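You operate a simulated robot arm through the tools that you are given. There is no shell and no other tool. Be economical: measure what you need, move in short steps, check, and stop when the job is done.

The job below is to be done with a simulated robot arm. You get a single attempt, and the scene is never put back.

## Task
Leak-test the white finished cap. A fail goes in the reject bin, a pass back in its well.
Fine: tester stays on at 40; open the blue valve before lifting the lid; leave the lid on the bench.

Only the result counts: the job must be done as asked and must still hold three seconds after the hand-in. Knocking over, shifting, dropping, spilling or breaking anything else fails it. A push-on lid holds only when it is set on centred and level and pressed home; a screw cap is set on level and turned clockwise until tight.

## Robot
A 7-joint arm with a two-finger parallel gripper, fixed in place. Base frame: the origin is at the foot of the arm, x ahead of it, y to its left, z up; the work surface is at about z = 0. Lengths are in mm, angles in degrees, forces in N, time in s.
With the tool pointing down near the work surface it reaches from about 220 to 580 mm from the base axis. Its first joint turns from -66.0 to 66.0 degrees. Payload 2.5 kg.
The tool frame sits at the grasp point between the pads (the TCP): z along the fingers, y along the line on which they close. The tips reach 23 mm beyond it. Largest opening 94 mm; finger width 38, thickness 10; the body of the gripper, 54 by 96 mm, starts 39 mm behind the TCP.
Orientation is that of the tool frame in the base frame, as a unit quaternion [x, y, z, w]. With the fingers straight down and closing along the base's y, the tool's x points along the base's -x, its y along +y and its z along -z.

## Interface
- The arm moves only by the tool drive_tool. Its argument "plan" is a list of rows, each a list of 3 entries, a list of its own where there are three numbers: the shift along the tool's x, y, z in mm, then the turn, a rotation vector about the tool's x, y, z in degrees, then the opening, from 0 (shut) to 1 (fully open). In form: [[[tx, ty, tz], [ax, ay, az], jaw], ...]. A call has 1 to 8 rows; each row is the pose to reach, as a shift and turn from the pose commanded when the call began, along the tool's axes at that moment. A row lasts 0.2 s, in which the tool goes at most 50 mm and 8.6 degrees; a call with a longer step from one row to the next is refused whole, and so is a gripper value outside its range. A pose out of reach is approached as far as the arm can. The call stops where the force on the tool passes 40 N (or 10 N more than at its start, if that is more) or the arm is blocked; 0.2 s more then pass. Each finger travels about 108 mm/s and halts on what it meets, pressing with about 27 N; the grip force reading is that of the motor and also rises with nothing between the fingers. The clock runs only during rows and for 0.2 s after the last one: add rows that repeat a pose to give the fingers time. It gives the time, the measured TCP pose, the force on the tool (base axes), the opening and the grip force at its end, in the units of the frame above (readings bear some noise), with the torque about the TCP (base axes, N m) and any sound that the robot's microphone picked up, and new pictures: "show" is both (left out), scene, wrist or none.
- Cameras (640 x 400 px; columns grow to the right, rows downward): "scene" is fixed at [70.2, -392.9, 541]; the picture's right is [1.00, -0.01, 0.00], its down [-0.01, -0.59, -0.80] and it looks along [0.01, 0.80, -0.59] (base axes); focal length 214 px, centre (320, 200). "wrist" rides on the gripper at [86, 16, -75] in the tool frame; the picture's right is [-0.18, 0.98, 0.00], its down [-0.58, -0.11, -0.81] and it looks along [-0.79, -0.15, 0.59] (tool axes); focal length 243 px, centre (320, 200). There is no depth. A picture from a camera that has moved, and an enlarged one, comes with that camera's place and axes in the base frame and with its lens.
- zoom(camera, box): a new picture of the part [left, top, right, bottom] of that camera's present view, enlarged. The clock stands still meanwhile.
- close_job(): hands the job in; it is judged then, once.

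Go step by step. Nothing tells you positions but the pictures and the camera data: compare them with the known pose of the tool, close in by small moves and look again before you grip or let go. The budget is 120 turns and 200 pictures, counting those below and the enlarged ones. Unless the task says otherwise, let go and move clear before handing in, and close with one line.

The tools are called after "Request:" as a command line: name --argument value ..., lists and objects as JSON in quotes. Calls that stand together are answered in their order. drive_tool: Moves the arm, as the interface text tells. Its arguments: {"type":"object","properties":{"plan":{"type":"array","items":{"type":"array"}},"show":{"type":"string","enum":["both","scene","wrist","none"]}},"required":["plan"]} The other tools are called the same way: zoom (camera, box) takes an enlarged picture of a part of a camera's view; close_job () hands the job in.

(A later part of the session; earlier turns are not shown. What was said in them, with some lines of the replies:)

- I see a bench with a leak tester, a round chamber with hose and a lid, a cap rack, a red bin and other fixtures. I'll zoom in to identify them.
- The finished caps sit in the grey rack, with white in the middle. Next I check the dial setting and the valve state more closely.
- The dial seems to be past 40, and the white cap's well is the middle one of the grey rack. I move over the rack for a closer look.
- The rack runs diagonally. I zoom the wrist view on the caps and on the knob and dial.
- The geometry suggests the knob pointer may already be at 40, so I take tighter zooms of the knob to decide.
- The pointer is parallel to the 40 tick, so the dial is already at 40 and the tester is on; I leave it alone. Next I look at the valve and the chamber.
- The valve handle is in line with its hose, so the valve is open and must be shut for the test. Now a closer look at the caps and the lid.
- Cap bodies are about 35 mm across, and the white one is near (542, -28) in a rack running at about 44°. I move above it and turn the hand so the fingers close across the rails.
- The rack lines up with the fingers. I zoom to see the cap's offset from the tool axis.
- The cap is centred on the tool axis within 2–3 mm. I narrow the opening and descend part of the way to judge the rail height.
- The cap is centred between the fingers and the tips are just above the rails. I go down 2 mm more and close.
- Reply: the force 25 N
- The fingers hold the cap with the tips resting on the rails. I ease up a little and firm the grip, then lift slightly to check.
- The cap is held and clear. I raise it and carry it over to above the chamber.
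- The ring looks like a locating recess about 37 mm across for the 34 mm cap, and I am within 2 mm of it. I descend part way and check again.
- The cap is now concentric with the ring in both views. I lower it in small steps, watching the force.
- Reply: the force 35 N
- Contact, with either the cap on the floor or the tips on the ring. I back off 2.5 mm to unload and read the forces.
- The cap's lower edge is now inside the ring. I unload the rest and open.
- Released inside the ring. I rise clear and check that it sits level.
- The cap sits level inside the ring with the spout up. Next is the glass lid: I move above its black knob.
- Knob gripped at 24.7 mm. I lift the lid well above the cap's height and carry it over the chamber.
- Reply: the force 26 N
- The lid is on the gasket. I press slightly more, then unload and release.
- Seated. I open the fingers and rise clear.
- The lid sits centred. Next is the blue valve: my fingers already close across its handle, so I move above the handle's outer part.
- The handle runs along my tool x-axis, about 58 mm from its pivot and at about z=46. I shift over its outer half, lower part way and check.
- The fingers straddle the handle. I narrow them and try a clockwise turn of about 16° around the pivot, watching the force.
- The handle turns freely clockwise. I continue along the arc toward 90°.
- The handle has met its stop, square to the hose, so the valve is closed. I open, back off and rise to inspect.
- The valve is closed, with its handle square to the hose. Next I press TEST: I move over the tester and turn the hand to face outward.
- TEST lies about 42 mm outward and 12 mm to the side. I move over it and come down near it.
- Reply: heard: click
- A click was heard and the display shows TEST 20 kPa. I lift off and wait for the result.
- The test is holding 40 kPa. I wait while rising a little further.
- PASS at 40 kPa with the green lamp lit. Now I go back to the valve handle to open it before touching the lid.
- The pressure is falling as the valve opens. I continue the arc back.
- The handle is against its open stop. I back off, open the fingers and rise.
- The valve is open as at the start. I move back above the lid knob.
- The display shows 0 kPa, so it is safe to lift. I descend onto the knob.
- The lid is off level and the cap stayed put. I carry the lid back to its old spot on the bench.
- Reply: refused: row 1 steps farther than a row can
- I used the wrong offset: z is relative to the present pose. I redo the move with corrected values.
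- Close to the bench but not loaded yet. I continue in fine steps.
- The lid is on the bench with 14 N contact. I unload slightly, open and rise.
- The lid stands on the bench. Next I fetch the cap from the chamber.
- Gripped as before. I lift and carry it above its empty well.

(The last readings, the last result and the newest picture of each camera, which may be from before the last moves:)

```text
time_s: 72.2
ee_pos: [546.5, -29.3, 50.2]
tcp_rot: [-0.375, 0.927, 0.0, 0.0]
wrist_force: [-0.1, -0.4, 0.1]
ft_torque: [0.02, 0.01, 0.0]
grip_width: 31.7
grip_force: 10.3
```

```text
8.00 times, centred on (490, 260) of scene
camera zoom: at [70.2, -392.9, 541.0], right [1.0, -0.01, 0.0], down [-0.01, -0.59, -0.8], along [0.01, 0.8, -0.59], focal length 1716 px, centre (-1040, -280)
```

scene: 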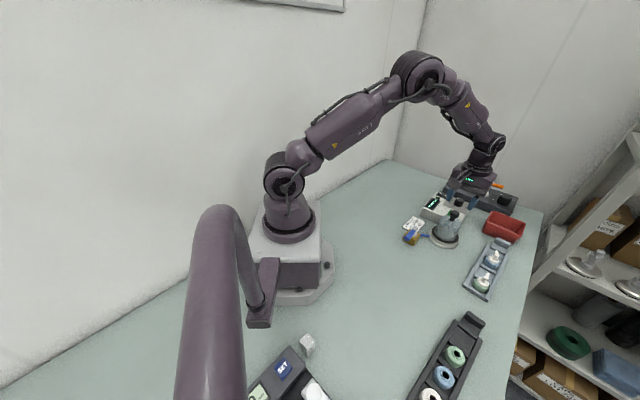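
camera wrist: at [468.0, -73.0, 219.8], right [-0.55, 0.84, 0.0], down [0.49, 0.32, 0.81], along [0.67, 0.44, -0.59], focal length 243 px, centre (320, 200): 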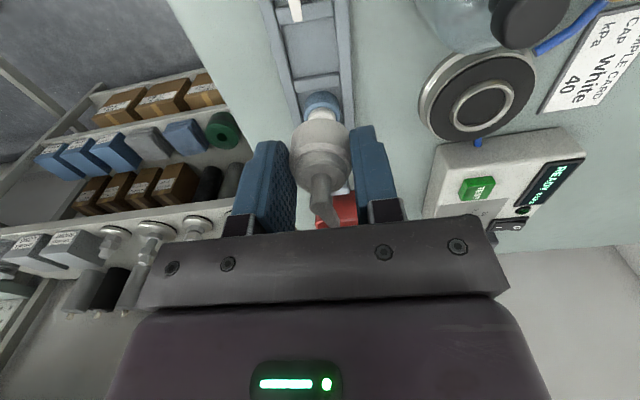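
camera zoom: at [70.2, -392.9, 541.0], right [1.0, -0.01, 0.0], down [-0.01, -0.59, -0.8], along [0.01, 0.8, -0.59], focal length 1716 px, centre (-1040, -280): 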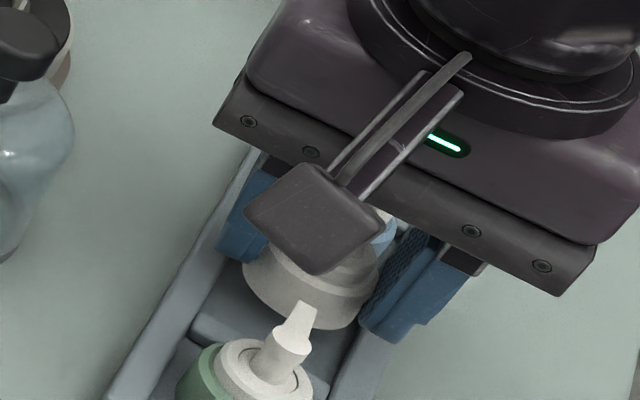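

Request:
drive_tool --plan '[[[0, 0, 4], [0, 0, 0], 0.15], [[0, 0, 6], [0, 0, 0], 0.15]]' --show "none"

Request:
zoom --camera "wrist" --box '[250, 60, 390, 200]'

Request:
zoom --camera "scene" --box '[470, 250, 505, 285]'

```text
time_s: 72.8
ee_pos: [547.8, -31.8, 43.8]
tcp_rot: [-0.375, 0.927, 0.0, 0.0]
wrist_force: [0.3, 0.3, 0.4]
ft_torque: [0.03, 0.0, -0.04]
grip_width: 31.3
grip_force: 9.7
```

```text
2.86 times, centred on (320, 130) of wrist
camera zoom: at [472.7, -78.7, 118.8], right [-0.55, 0.84, 0.0], down [0.49, 0.32, 0.81], along [0.67, 0.44, -0.59], focal length 693 px, centre (320, 400)
```

zoom: 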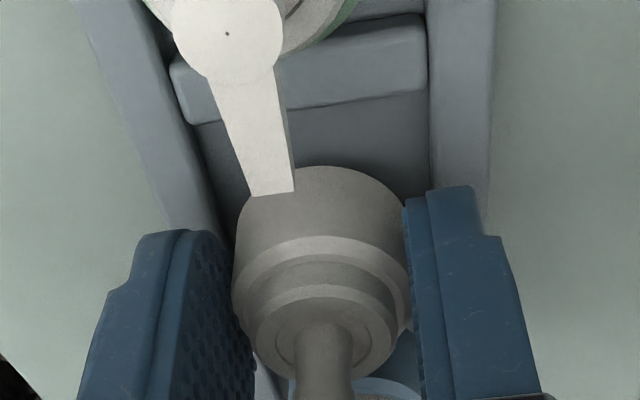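

```text
11.43 times, centred on (488, 268) of scene
camera zoom: at [70.2, -392.9, 541.0], right [1.0, -0.01, 0.0], down [-0.01, -0.59, -0.8], along [0.01, 0.8, -0.59], focal length 2451 px, centre (-1594, -571)
```

zoom: 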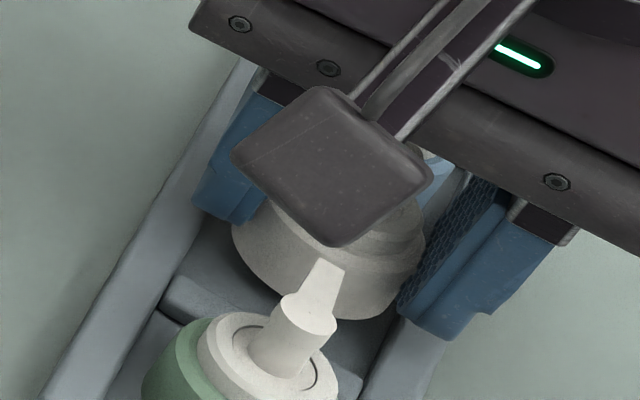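

Compared with the view at the pick, the cap is about 4 mm too far along the rack. I correct by +4 mm in tool x and look again.

Request:
drive_tool --plan '[[[2, 0.3, 0], [0, 0, 0], 0.15], [[3.8, 0.5, 0], [0, 0, 0], 0.15], [[3.8, 0.5, 2], [0, 0, 0], 0.15]]' --show "none"

Request:
zoom --camera "wrist" --box '[250, 60, 390, 200]'

Request:
zoom --camera "scene" --box '[470, 250, 505, 285]'

```text
time_s: 73.6
ee_pos: [542.8, -33.9, 42.7]
tcp_rot: [-0.374, 0.927, 0.0, 0.0]
wrist_force: [0.0, 0.4, -0.4]
ft_torque: [0.0, -0.01, 0.01]
grip_width: 31.5
grip_force: 9.9
```

```text
2.86 times, centred on (320, 130) of wrist
camera zoom: at [469.3, -80.9, 116.6], right [-0.55, 0.84, 0.0], down [0.49, 0.32, 0.81], along [0.67, 0.44, -0.59], focal length 693 px, centre (320, 400)
```

zoom: 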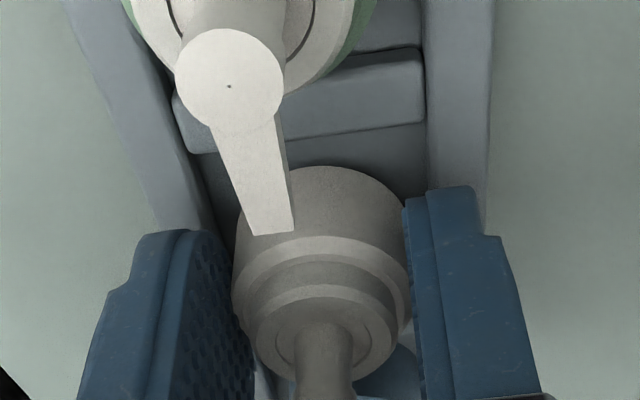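

```text
11.43 times, centred on (488, 268) of scene
camera zoom: at [70.2, -392.9, 541.0], right [1.0, -0.01, 0.0], down [-0.01, -0.59, -0.8], along [0.01, 0.8, -0.59], focal length 2451 px, centre (-1594, -571)
```

zoom: 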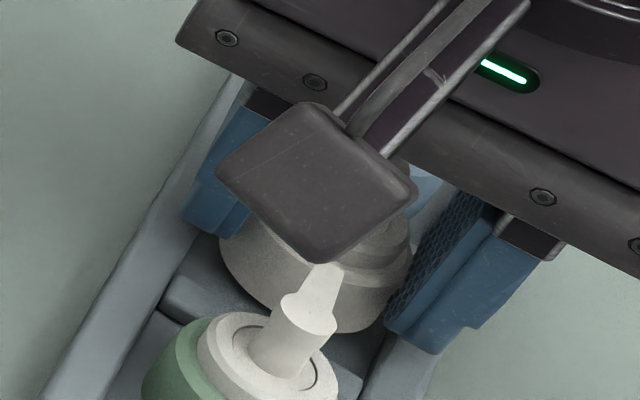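

Request:
drive_tool --plan '[[[0, 0.3, 2], [0, 0, 0], 0.15], [[0, 0.3, 3], [0, 0, 0], 0.15], [[0, 0.3, 3], [0, 0, 0], 0.15]]' --show "none"

Request:
zoom --camera "wrist" --box '[250, 60, 390, 200]'

```text
time_s: 74.4
ee_pos: [543.1, -34.1, 40.1]
tcp_rot: [-0.374, 0.927, -0.001, 0.0]
wrist_force: [0.6, -0.5, -0.5]
ft_torque: [0.02, 0.03, -0.02]
grip_width: 31.7
grip_force: 10.4
```

```text
2.86 times, centred on (320, 130) of wrist
camera zoom: at [468.9, -81.2, 113.9], right [-0.55, 0.84, 0.0], down [0.49, 0.32, 0.81], along [0.67, 0.44, -0.59], focal length 693 px, centre (320, 400)
```

zoom: 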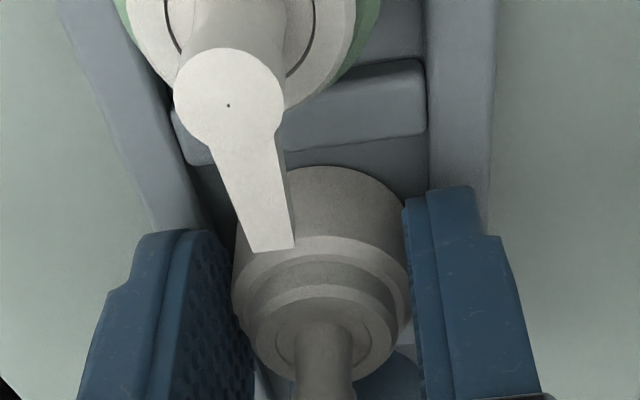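

Request:
drive_tool --plan '[[[0.5, 0, 1], [0, 0, 0], 0.15], [[0.5, 0, 2], [0, 0, 0], 0.15], [[0.5, 0, 2], [0, 0, 0], 0.15]]' --show "none"

```text
time_s: 75.2
ee_pos: [541.8, -35.0, 37.9]
tcp_rot: [-0.374, 0.927, 0.0, 0.001]
wrist_force: [1.4, 0.4, 3.0]
ft_torque: [0.03, 0.0, -0.02]
grip_width: 31.6
grip_force: 9.8
```

Request:
drive_tool --plan '[[[0, 0, 0.7], [0, 0, 0], 0.15], [[0, 0, 0.7], [0, 0, 0], 0.15]]' --show "none"

Request:
zoom --camera "wrist" --box '[250, 60, 390, 200]'

Request:
zoom --camera "scene" --box '[470, 250, 505, 285]'

```text
time_s: 75.8
ee_pos: [541.7, -35.6, 36.9]
tcp_rot: [-0.374, 0.927, 0.0, 0.002]
wrist_force: [1.0, 1.6, 9.4]
ft_torque: [0.07, -0.05, -0.03]
grip_width: 31.7
grip_force: 9.7
```

```text
2.86 times, centred on (320, 130) of wrist
camera zoom: at [467.9, -82.6, 110.6], right [-0.55, 0.84, 0.0], down [0.49, 0.32, 0.81], along [0.68, 0.44, -0.59], focal length 693 px, centre (320, 400)
```

zoom: 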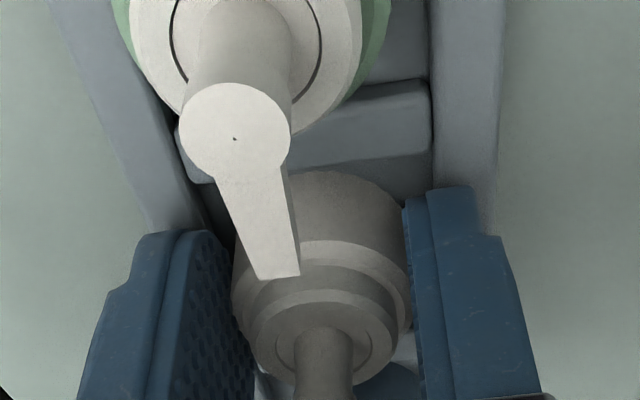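

```text
11.43 times, centred on (488, 268) of scene
camera zoom: at [70.1, -392.9, 541.0], right [1.0, -0.01, 0.0], down [-0.01, -0.59, -0.8], along [0.01, 0.8, -0.59], focal length 2451 px, centre (-1594, -571)
```

zoom: 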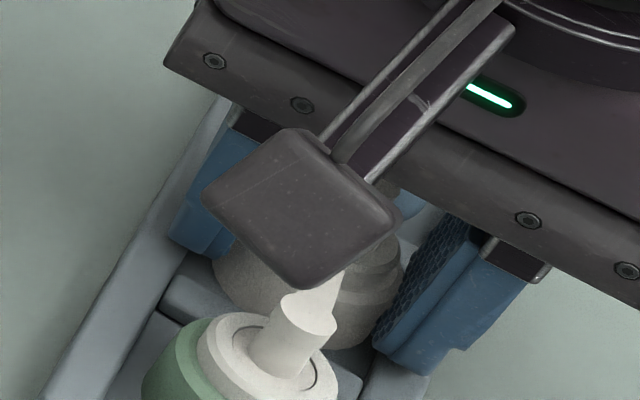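

The cap touches the well floor. I release and rise straight up.

Request:
drive_tool --plan '[[[0, 0, -0.3], [0, 0, 0], 0.25], [[0, 0, -0.5], [0, 0, 0], 0.38], [[0, 0, -0.5], [0, 0, 0], 0.48], [[0, 0, -20], [0, 0, 0], 0.5], [[0, 0, -60], [0, 0, 0], 0.5], [[0, 0, -105], [0, 0, 0], 0.5], [[0, 0, -130], [0, 0, 0], 0.5]]' --show "none"

Request:
zoom --camera "wrist" --box '[240, 0, 400, 120]'

Request:
zoom --camera "scene" --box '[385, 175, 525, 300]'

Request:
zoom --camera "scene" --box '[465, 240, 510, 290]'

```text
time_s: 77.4
ee_pos: [543.1, -32.3, 163.4]
tcp_rot: [-0.374, 0.927, 0.0, 0.0]
wrist_force: [-0.7, 0.3, -0.8]
ft_torque: [0.0, -0.01, 0.02]
grip_width: 47.0
grip_force: 0.1
```

```text
3.33 times, centred on (320, 60) of wrist
camera zoom: at [468.9, -79.4, 238.5], right [-0.55, 0.84, 0.0], down [0.5, 0.32, 0.81], along [0.67, 0.44, -0.59], focal length 809 px, centre (320, 667)
```

zoom: 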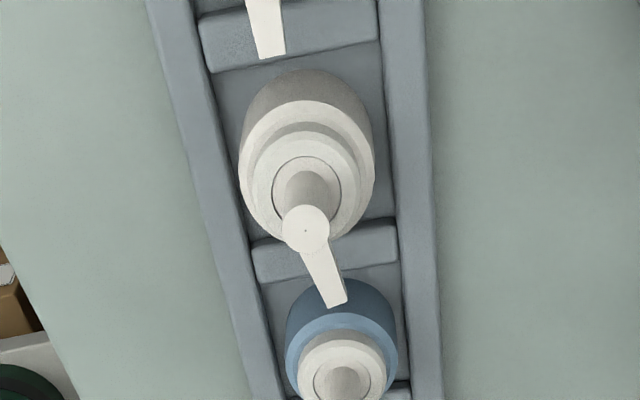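

```text
3.20 times, centred on (455, 238) of scene
camera zoom: at [70.2, -392.9, 541.0], right [1.0, -0.01, 0.0], down [-0.01, -0.59, -0.8], along [0.01, 0.8, -0.59], focal length 686 px, centre (-112, 80)
```

zoom: 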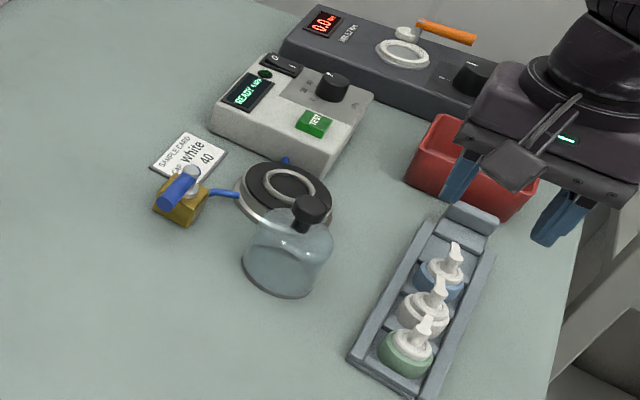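

```text
8.00 times, centred on (488, 265) of scene
camera zoom: at [70.2, -392.9, 541.0], right [1.0, -0.01, 0.0], down [-0.01, -0.59, -0.8], along [0.01, 0.8, -0.59], focal length 1716 px, centre (-1020, -320)
```

zoom: 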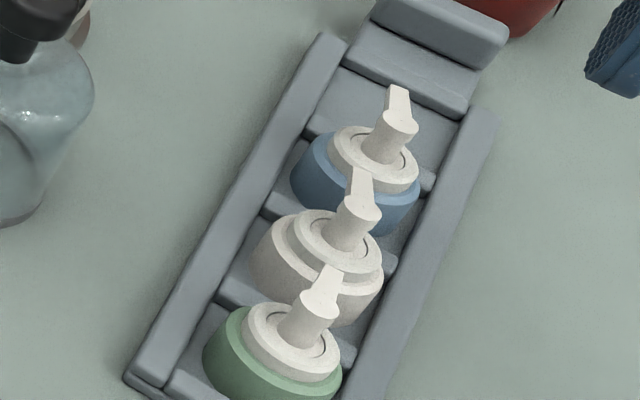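

The white cap sits level in its own well, the tester is on and READY at 40, the valve is open and the lid stands on the bench. The arm is clear, so I hand the job in.

Request:
close_job

```text
The job is handed in.
```

The white finished cap passed its leak test at 40 kPa and is back in its well; the tester is still on at 40, I opened the blue valve before lifting the lid, and the lid is on the bench.
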